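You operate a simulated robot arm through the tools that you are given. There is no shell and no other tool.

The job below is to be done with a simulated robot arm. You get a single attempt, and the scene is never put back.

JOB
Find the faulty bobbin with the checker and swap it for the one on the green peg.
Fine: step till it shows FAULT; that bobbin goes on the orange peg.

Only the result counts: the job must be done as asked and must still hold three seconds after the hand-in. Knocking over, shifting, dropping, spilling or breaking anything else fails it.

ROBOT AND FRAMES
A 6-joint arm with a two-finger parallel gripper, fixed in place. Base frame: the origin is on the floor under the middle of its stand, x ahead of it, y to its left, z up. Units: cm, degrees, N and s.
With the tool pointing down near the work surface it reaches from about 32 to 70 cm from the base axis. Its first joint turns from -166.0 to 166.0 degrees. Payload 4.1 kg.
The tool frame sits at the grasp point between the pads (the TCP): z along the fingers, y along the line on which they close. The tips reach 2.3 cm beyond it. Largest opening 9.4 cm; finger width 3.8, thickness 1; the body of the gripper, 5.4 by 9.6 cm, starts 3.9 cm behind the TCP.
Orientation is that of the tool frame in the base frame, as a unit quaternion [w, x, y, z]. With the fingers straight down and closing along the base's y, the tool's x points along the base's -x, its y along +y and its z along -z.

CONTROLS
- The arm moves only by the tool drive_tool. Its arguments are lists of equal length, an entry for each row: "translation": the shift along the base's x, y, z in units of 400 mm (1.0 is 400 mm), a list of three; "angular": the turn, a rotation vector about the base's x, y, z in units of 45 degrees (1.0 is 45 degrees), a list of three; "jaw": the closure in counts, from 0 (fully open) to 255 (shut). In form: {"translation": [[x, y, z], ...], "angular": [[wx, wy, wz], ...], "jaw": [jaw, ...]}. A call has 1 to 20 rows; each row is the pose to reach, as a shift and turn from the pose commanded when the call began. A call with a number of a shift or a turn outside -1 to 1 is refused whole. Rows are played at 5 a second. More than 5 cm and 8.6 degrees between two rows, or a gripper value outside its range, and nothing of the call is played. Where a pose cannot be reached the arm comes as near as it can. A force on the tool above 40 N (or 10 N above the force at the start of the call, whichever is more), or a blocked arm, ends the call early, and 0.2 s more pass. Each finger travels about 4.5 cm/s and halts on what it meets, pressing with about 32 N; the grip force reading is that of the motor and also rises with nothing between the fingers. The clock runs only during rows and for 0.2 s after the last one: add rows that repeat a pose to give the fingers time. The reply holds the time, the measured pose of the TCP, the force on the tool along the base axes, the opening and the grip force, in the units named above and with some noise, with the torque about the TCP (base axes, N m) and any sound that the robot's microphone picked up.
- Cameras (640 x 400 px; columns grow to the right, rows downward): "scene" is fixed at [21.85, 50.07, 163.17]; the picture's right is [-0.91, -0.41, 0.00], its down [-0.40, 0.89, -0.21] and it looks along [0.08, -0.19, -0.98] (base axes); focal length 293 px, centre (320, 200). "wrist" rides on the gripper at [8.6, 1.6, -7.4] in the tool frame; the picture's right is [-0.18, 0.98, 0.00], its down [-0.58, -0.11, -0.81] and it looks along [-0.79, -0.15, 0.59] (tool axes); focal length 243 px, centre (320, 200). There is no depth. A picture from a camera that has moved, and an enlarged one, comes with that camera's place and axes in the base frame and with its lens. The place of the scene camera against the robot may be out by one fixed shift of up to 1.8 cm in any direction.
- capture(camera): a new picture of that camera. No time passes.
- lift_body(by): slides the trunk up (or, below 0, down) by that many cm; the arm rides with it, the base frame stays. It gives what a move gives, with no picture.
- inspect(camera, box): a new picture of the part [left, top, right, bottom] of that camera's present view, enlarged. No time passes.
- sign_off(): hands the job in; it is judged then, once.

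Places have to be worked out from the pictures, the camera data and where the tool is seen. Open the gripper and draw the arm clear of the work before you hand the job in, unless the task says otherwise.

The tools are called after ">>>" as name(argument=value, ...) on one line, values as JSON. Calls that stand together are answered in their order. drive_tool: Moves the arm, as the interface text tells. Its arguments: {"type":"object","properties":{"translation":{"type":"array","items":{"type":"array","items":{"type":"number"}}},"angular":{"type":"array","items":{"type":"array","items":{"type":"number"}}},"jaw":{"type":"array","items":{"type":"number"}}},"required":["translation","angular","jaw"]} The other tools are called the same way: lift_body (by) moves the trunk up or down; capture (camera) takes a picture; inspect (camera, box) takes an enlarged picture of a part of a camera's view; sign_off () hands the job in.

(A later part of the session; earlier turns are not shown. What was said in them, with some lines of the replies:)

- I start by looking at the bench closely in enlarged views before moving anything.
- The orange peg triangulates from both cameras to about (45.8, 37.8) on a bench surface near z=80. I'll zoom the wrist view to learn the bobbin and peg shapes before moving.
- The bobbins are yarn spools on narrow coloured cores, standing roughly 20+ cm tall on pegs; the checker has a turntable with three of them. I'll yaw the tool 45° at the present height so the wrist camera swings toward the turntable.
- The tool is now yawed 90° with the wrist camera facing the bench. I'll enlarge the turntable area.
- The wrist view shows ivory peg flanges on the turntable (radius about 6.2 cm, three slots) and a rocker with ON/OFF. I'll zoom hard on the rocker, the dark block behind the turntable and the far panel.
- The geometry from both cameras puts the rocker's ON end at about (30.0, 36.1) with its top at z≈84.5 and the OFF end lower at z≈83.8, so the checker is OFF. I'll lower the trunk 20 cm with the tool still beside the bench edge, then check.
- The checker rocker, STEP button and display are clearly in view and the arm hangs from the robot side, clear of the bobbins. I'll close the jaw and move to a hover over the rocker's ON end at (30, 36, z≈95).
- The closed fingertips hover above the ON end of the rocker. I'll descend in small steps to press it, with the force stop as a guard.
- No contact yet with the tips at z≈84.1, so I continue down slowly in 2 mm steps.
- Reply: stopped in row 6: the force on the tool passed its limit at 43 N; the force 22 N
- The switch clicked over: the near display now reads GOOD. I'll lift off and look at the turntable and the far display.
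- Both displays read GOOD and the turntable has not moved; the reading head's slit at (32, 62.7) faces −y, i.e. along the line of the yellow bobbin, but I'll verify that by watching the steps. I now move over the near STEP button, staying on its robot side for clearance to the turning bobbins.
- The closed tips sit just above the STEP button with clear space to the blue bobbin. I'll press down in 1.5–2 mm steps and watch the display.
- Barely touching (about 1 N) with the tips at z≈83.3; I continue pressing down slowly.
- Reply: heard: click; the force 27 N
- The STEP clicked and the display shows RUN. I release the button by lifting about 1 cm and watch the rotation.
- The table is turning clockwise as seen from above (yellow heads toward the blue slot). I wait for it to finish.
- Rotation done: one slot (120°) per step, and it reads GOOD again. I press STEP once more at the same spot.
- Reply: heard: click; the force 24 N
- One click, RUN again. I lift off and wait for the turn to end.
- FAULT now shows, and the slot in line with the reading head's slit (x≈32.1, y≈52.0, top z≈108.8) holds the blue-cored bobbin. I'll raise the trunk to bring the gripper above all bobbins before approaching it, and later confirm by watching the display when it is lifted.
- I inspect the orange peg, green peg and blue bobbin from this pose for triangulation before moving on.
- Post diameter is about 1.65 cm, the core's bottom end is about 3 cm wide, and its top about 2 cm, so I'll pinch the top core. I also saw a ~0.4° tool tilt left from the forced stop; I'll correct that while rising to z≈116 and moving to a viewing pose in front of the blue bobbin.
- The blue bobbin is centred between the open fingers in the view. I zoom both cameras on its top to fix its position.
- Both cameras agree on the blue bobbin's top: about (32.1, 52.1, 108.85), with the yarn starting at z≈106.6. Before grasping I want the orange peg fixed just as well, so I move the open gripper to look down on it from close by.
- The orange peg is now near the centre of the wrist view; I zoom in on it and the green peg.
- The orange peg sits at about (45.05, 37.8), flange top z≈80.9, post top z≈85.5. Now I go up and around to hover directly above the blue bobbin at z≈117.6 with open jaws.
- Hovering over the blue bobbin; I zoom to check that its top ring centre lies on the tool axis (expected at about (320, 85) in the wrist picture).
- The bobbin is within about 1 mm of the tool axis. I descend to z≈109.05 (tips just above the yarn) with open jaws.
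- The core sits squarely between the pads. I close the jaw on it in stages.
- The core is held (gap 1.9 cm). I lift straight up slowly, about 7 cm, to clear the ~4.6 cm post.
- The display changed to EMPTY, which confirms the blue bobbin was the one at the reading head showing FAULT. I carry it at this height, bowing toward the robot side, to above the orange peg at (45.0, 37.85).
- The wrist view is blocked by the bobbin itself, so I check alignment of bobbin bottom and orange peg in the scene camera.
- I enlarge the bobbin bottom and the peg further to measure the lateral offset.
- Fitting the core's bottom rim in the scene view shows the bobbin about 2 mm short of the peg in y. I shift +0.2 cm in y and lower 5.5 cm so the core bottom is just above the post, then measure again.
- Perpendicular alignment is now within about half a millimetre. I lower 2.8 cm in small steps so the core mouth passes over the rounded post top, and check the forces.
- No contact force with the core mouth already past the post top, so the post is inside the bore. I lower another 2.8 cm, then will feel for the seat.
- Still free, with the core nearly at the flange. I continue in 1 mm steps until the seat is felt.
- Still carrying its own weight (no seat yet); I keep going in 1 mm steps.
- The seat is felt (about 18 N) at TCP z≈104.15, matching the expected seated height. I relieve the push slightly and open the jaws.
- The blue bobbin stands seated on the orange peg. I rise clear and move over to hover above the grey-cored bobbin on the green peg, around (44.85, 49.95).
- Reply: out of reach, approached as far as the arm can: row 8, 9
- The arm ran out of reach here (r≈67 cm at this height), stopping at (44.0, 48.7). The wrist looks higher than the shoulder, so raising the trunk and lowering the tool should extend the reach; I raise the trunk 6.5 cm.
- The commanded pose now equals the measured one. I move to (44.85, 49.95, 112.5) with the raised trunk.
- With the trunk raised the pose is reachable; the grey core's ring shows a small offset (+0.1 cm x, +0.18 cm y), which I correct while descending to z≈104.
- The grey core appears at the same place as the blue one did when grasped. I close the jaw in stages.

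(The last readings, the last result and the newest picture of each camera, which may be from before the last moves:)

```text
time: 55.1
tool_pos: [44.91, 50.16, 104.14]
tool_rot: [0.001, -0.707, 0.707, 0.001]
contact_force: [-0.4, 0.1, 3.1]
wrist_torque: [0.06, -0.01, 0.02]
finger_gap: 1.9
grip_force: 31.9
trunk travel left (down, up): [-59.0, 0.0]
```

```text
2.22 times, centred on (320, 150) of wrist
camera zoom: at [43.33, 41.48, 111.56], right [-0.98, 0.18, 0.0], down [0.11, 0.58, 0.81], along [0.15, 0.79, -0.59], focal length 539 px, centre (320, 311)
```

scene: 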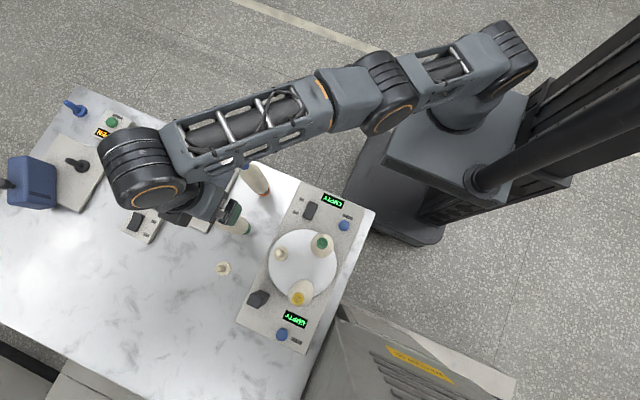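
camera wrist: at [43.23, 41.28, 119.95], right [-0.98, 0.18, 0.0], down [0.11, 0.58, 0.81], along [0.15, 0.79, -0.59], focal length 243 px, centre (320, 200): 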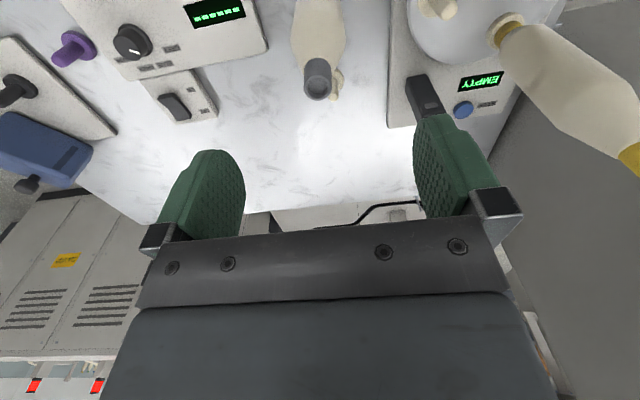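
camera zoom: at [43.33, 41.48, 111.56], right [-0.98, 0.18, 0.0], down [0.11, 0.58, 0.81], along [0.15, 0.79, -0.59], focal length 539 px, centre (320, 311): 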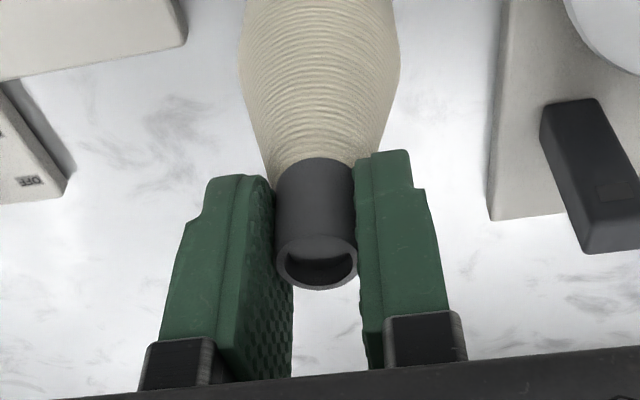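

Same relative hold as with the blue one (gap 1.9, ring at the same pixel). I lift the grey bobbin straight up 7 cm off the green peg.

>>> drive_tool(translation=[[0, 0, 0.01], [0, 0, 0.025], [0, 0, 0.05], [0, 0, 0.075], [0, 0, 0.1], [0, 0, 0.125], [0, 0, 0.15], [0, 0, 0.175], [0, 0, 0.175]], angular=[[0, 0, 0], [0, 0, 0], [0, 0, 0], [0, 0, 0], [0, 0, 0], [0, 0, 0], [0, 0, 0], [0, 0, 0], [0, 0, 0]], jaw=[255, 255, 255, 255, 255, 255, 255, 255, 255])

>>> capture(camera="wrist")

>>> capture(camera="scene")

```text
time: 57.1
tool_pos: [45.01, 50.04, 111.03]
tool_rot: [0.0, 0.708, -0.707, -0.001]
contact_force: [-0.5, 0.2, -0.5]
wrist_torque: [0.03, 0.03, 0.0]
finger_gap: 1.91
grip_force: 31.8
trunk travel left (down, up): [-59.0, 0.0]
```

```text
taken
camera wrist: at [43.39, 41.48, 118.52], right [-0.98, 0.18, 0.0], down [0.11, 0.58, 0.81], along [0.15, 0.79, -0.59], focal length 243 px, centre (320, 200)
```

wrist: 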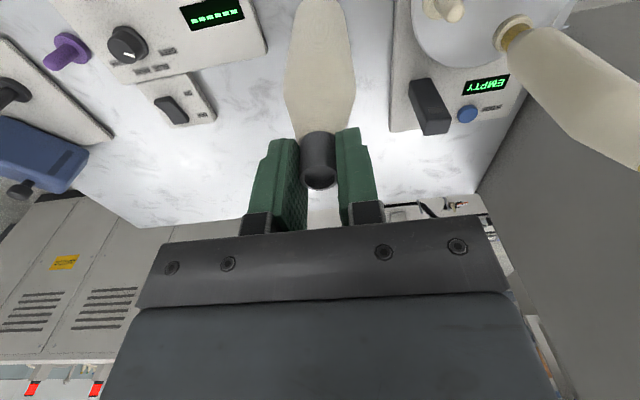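

```text
taken
```

scene: 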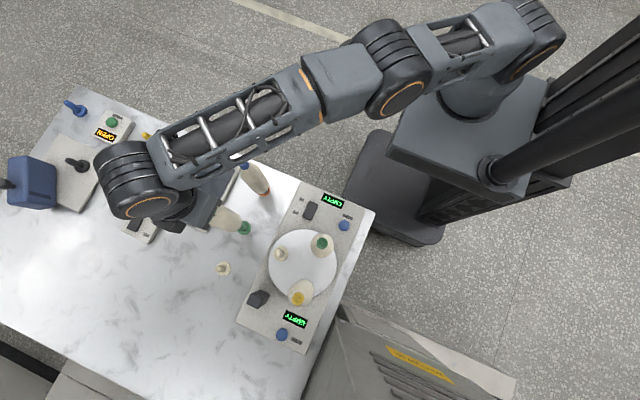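

The grey bobbin is off the green peg. I carry it toward the robot side, raise it to z≈117, then bring it over the empty slot at the reading head (32.04, 52.14).

>>> drive_tool(translation=[[-0.03, -0.035, 0], [-0.06, -0.07, 0.01], [-0.085, -0.1, 0.03], [-0.09, -0.105, 0.07], [-0.095, -0.11, 0.11], [-0.1, -0.11, 0.148], [-0.14, -0.1, 0.148], [-0.18, -0.07, 0.148], [-0.22, -0.04, 0.148], [-0.26, -0.005, 0.148], [-0.295, 0.025, 0.148], [-0.315, 0.044, 0.148], [-0.3233, 0.0505, 0.148], [-0.3233, 0.0505, 0.148], [-0.3233, 0.0505, 0.148]], angular=[[0, 0, 0], [0, 0, 0], [0, 0, 0], [0, 0, 0], [0, 0, 0], [0, 0, 0], [0, 0, 0], [0, 0, 0], [0, 0, 0], [0, 0, 0], [0, 0, 0], [0, 0, 0], [0, 0, 0], [0, 0, 0], [0, 0, 0]], jaw=[255, 255, 255, 255, 255, 255, 255, 255, 255, 255, 255, 255, 255, 255, 255])

>>> capture(camera="wrist")

>>> capture(camera="scene")

>>> inspect(camera="scene", box=[260, 235, 300, 265])

```text
time: 60.3
tool_pos: [32.01, 52.15, 116.96]
tool_rot: [0.0, 0.707, -0.707, 0.0]
contact_force: [-0.9, -0.4, -1.5]
wrist_torque: [0.0, 0.0, 0.03]
finger_gap: 1.92
grip_force: 32.4
trunk travel left (down, up): [-59.0, 0.0]
```

```text
taken
camera wrist: at [30.44, 43.54, 124.43], right [-0.98, 0.18, 0.0], down [0.11, 0.58, 0.81], along [0.15, 0.79, -0.59], focal length 243 px, centre (320, 200)
```

wrist: 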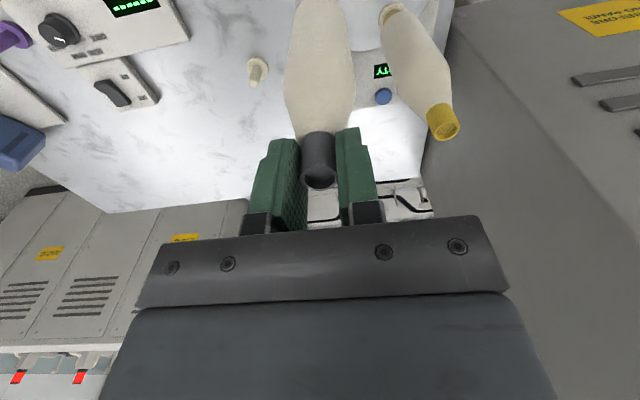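

```text
taken
```

scene: 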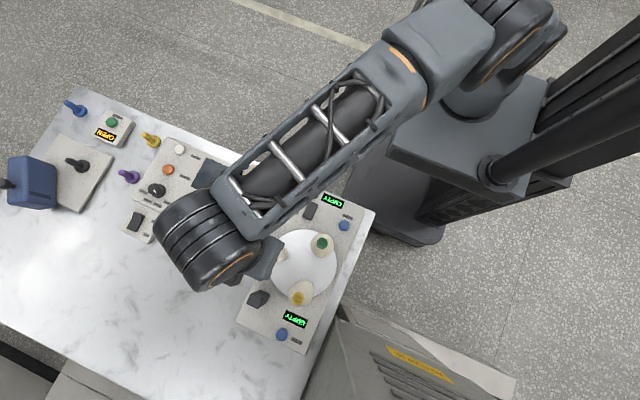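

```text
13.33 times, centred on (280, 250) of scene
camera zoom: at [21.85, 50.07, 163.17], right [-0.91, -0.41, 0.0], down [-0.4, 0.89, -0.21], along [0.08, -0.19, -0.98], focal length 3907 px, centre (853, -467)
```

zoom: 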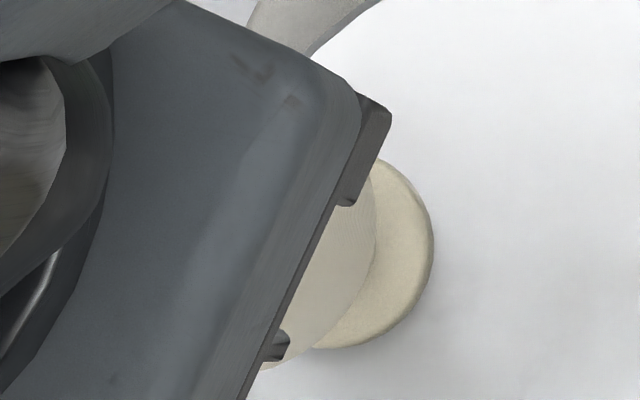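

The grip-relative position matches the blue one's and the TCP matches where the blue one was lifted off, so the post should be inside the bore's catch range. I lower 4.4 cm in small steps past the post top and check the forces.

>>> drive_tool(translation=[[0, 0, -0.02], [0, 0, -0.04], [0, 0, -0.06], [0, 0, -0.07], [0, 0, -0.08], [0, 0, -0.09], [0, 0, -0.1], [0, 0, -0.11], [0, 0, -0.11]], angular=[[0, 0, 0], [0, 0, 0], [0, 0, 0], [0, 0, 0], [0, 0, 0], [0, 0, 0], [0, 0, 0], [0, 0, 0], [0, 0, 0]], jaw=[255, 255, 255, 255, 255, 255, 255, 255, 255])

>>> inspect(camera="scene", box=[260, 235, 300, 265])

>>> inspect(camera="wrist", box=[220, 60, 420, 240])

```text
time: 62.3
tool_pos: [32.02, 52.21, 112.67]
tool_rot: [0.0, -0.707, 0.707, 0.001]
contact_force: [0.0, 0.2, -0.4]
wrist_torque: [0.04, 0.0, -0.01]
finger_gap: 1.87
grip_force: 32.6
trunk travel left (down, up): [-59.0, 0.0]
```

```text
13.33 times, centred on (280, 250) of scene
camera zoom: at [21.85, 50.07, 163.17], right [-0.91, -0.41, 0.0], down [-0.4, 0.89, -0.21], along [0.08, -0.19, -0.98], focal length 3907 px, centre (853, -467)
```

zoom: 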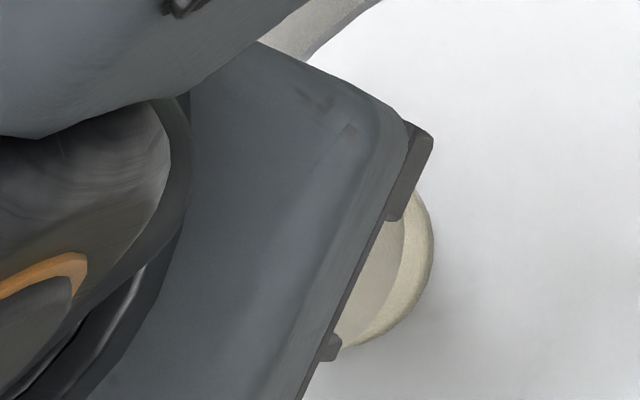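

```text
2.22 times, centred on (320, 150) of wrist
camera zoom: at [30.48, 43.55, 120.01], right [-0.98, 0.18, 0.0], down [0.11, 0.58, 0.81], along [0.15, 0.79, -0.59], focal length 539 px, centre (320, 311)
```

zoom: 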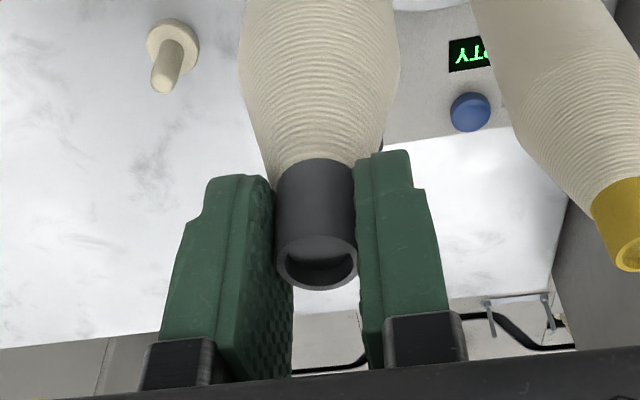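

No force, so the post has entered the bore. I continue down 2.9 cm.

>>> drive_tool(translation=[[0, 0, -0.01], [0, 0, -0.02], [0, 0, -0.03], [0, 0, -0.04], [0, 0, -0.05], [0, 0, -0.06], [0, 0, -0.07], [0, 0, -0.075], [0, 0, -0.075]], angular=[[0, 0, 0], [0, 0, 0], [0, 0, 0], [0, 0, 0], [0, 0, 0], [0, 0, 0], [0, 0, 0], [0, 0, 0], [0, 0, 0]], jaw=[255, 255, 255, 255, 255, 255, 255, 255, 255])

>>> inspect(camera="scene", box=[260, 230, 316, 265])

```text
time: 64.3
tool_pos: [32.03, 52.15, 109.54]
tool_rot: [-0.001, 0.707, -0.707, 0.0]
contact_force: [-0.2, -0.1, -1.5]
wrist_torque: [-0.06, -0.01, 0.0]
finger_gap: 1.93
grip_force: 31.4
trunk travel left (down, up): [-59.0, 0.0]
```

```text
11.43 times, centred on (288, 248) of scene
camera zoom: at [21.85, 50.07, 163.17], right [-0.91, -0.41, 0.0], down [-0.4, 0.89, -0.21], along [0.08, -0.19, -0.98], focal length 3349 px, centre (686, -343)
```

zoom: 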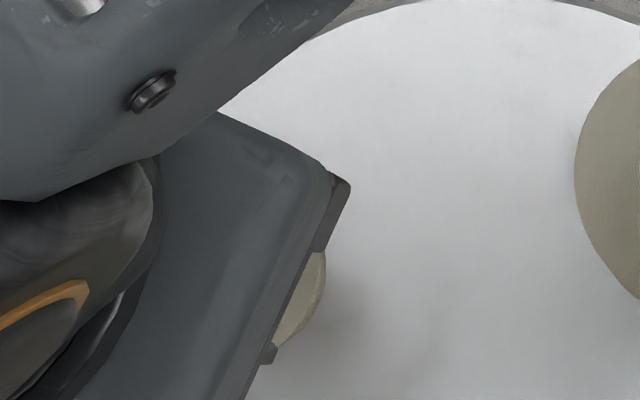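

Still free at z≈109.55, close to the expected seat of about 109.0. I lower in 1 mm steps until contact.

>>> drive_tool(translation=[[0, 0, -0.003], [0, 0, -0.006], [0, 0, -0.009], [0, 0, -0.012], [0, 0, -0.0145]], angular=[[0, 0, 0], [0, 0, 0], [0, 0, 0], [0, 0, 0], [0, 0, 0]], jaw=[255, 255, 255, 255, 255])

>>> inspect(camera="scene", box=[225, 180, 385, 340])

```text
time: 65.5
tool_pos: [32.1, 52.1, 109.02]
tool_rot: [-0.001, 0.707, -0.707, -0.001]
contact_force: [-0.6, -0.1, 6.0]
wrist_torque: [-0.26, 0.02, 0.03]
finger_gap: 1.9
grip_force: 32.2
trunk travel left (down, up): [-59.0, 0.0]
```

```text
2.50 times, centred on (305, 260) of scene
camera zoom: at [21.85, 50.07, 163.17], right [-0.91, -0.41, 0.0], down [-0.4, 0.89, -0.21], along [0.08, -0.19, -0.98], focal length 733 px, centre (358, 50)
```

zoom: 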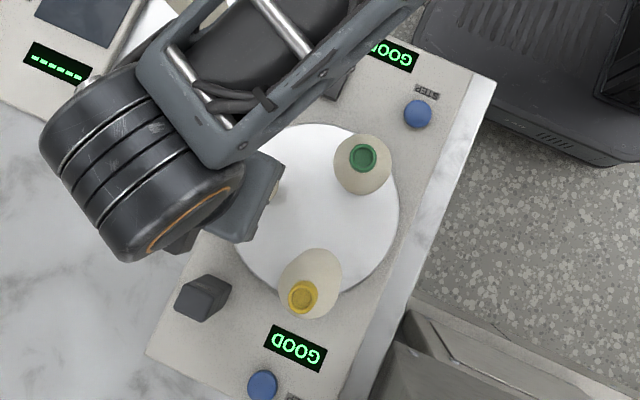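

Contact felt at the expected height and the display now reads GOOD for the grey bobbin. I open the jaws to release it.

>>> drive_tool(translation=[[0, 0, 0], [0, 0, 0], [0, 0, 0], [0, 0, 0], [0, 0, 0], [0, 0, 0], [0, 0, 0], [0, 0, 0]], angular=[[0, 0, 0], [0, 0, 0], [0, 0, 0], [0, 0, 0], [0, 0, 0], [0, 0, 0], [0, 0, 0], [0, 0, 0]], jaw=[255, 190, 170, 130, 90, 50, 0, 0])

>>> capture(camera="wrist")

```text
time: 67.3
tool_pos: [32.03, 52.13, 109.01]
tool_rot: [-0.001, 0.707, -0.707, 0.0]
contact_force: [-0.6, 0.6, 1.1]
wrist_torque: [0.02, -0.03, -0.01]
finger_gap: 9.4
grip_force: 0.1
trunk travel left (down, up): [-59.0, 0.0]
```

```text
taken
camera wrist: at [30.42, 43.52, 116.45], right [-0.98, 0.18, 0.0], down [0.11, 0.58, 0.81], along [0.15, 0.79, -0.59], focal length 243 px, centre (320, 200)
```

wrist: 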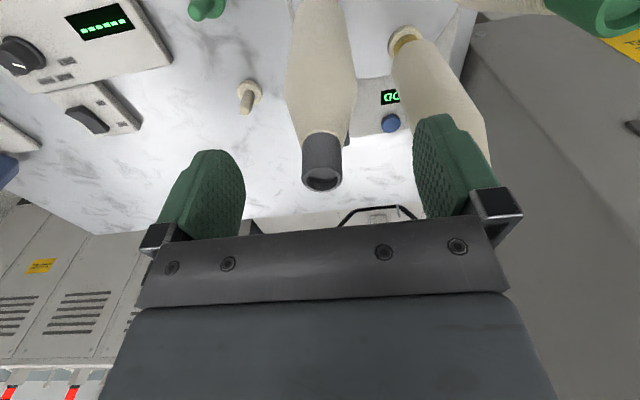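

The grey bobbin stands free in the slot. I raise straight up and draw the arm back to the robot side.

>>> drive_tool(translation=[[0, 0, 0.04], [0, 0, 0.12], [0, 0, 0.2], [0, 0, 0.27], [0, -0.1, 0.27], [0, -0.2, 0.27], [-0.02, -0.3, 0.27], [-0.05, -0.4, 0.27], [-0.1, -0.5, 0.27], [-0.15, -0.58, 0.27], [-0.15, -0.58, 0.27]], angular=[[0, 0, 0], [0, 0, 0], [0, 0, 0], [0, 0, 0], [0, 0, 0], [0, 0, 0], [0, 0, 0], [0, 0, 0], [0, 0, 0], [0, 0, 0], [0, 0, 0]], jaw=[0, 0, 0, 0, 0, 0, 0, 0, 0, 0, 0])

>>> capture(camera="scene")

>>> capture(camera="wrist")

>>> inspect(camera="scene", box=[225, 150, 385, 350])

```text
time: 69.7
tool_pos: [26.0, 29.04, 119.89]
tool_rot: [0.0, 0.707, -0.707, 0.0]
contact_force: [0.0, -0.2, -0.5]
wrist_torque: [0.0, -0.02, -0.02]
finger_gap: 9.39
grip_force: 0.2
trunk travel left (down, up): [-59.0, 0.0]
```

```text
taken
```

scene: 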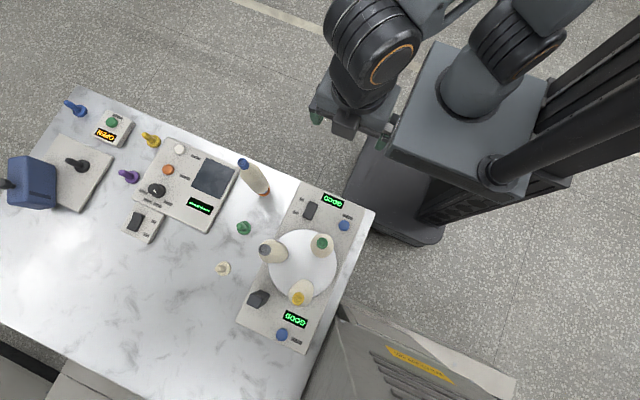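

```text
taken
camera wrist: at [24.45, 20.3, 127.23], right [-0.98, 0.18, 0.0], down [0.11, 0.58, 0.81], along [0.15, 0.79, -0.59], focal length 243 px, centre (320, 200)
```

wrist: 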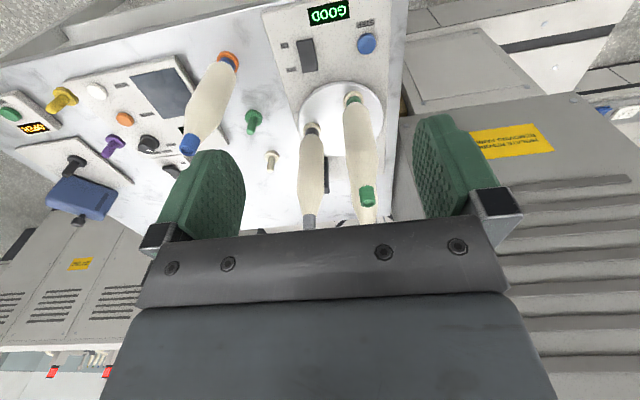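

```text
2.00 times, centred on (305, 250) of scene
camera zoom: at [21.85, 50.07, 163.17], right [-0.91, -0.41, 0.0], down [-0.4, 0.89, -0.21], along [0.08, -0.19, -0.98], focal length 586 px, centre (350, 100)
```

zoom: 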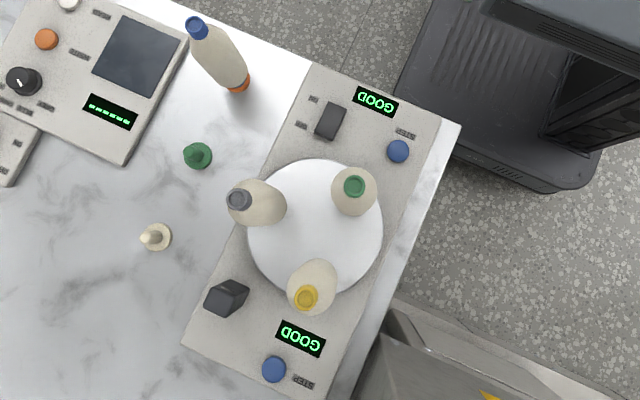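

The blue bobbin is on the orange peg, the grey one in the checker slot, green peg empty, display GOOD. I zoom on both seats and tops to be sure they are fully down and upright.

>>> inspect(camera="wrist", box=[170, 40, 260, 160])

>>> inspect(camera="wrist", box=[285, 80, 395, 235])

>>> inspect(camera="scene", box=[230, 150, 280, 205])

```text
3.33 times, centred on (215, 100) of wrist
camera zoom: at [24.45, 20.3, 127.23], right [-0.98, 0.18, 0.0], down [0.11, 0.58, 0.81], along [0.15, 0.79, -0.59], focal length 809 px, centre (670, 533)
```

zoom: 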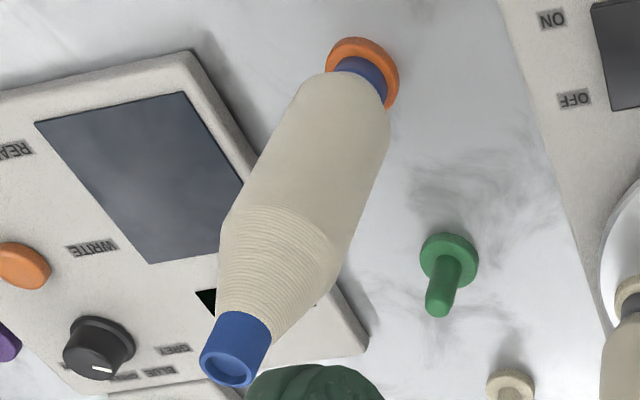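

```text
2.58 times, centred on (340, 158) of wrist
camera zoom: at [24.45, 20.3, 127.23], right [-0.98, 0.18, 0.0], down [0.11, 0.58, 0.81], along [0.15, 0.79, -0.59], focal length 626 px, centre (268, 310)
```

zoom: 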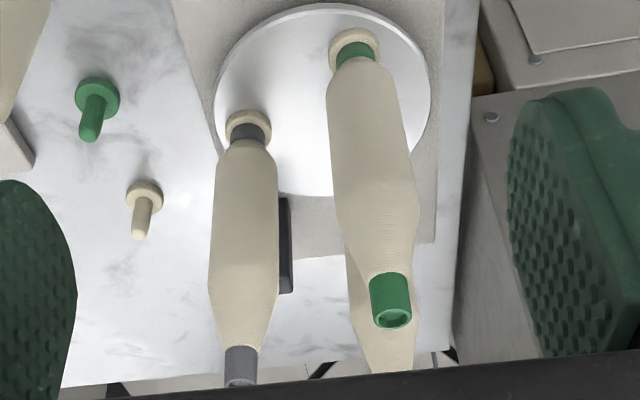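

```text
7.27 times, centred on (255, 178) of scene
camera zoom: at [21.85, 50.07, 163.17], right [-0.91, -0.41, 0.0], down [-0.4, 0.89, -0.21], along [0.08, -0.19, -0.98], focal length 2131 px, centre (793, 364)
```

zoom: 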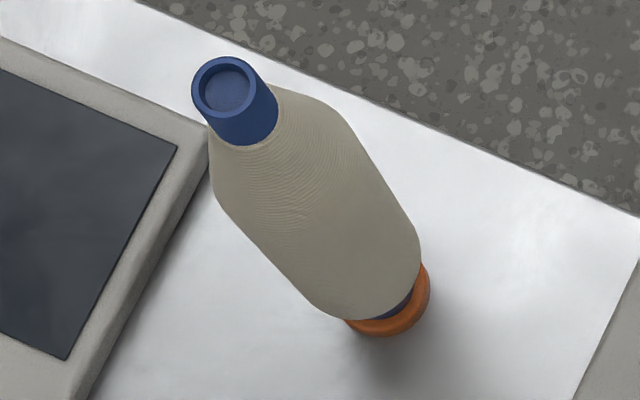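

Both bobbins are fully seated and upright: blue (FAULT) on the orange peg, grey from the green peg in the checker slot, which reads GOOD. The gripper is open and the arm is clear, so I hand the job in.

>>> sign_off()

```text
The job is handed in.
```

The faulty bobbin was the blue-cored one, and it now stands on the orange peg. The grey-cored bobbin from the green peg has taken its slot in the checker.

- **Finding it:** I switched the checker on and pressed STEP twice. It read GOOD, GOOD, then FAULT. When I lifted the blue bobbin the display changed to EMPTY, so it was the one being read.
- **After the swap:** the checker shows GOOD with the grey bobbin in the slot, and the green peg is empty.
- **Final check:** in the last pictures both bobbins are upright and fully seated, and I saw nothing else disturbed. The gripper was open and the arm was clear of the bench when I handed in.

I left the checker switched on.
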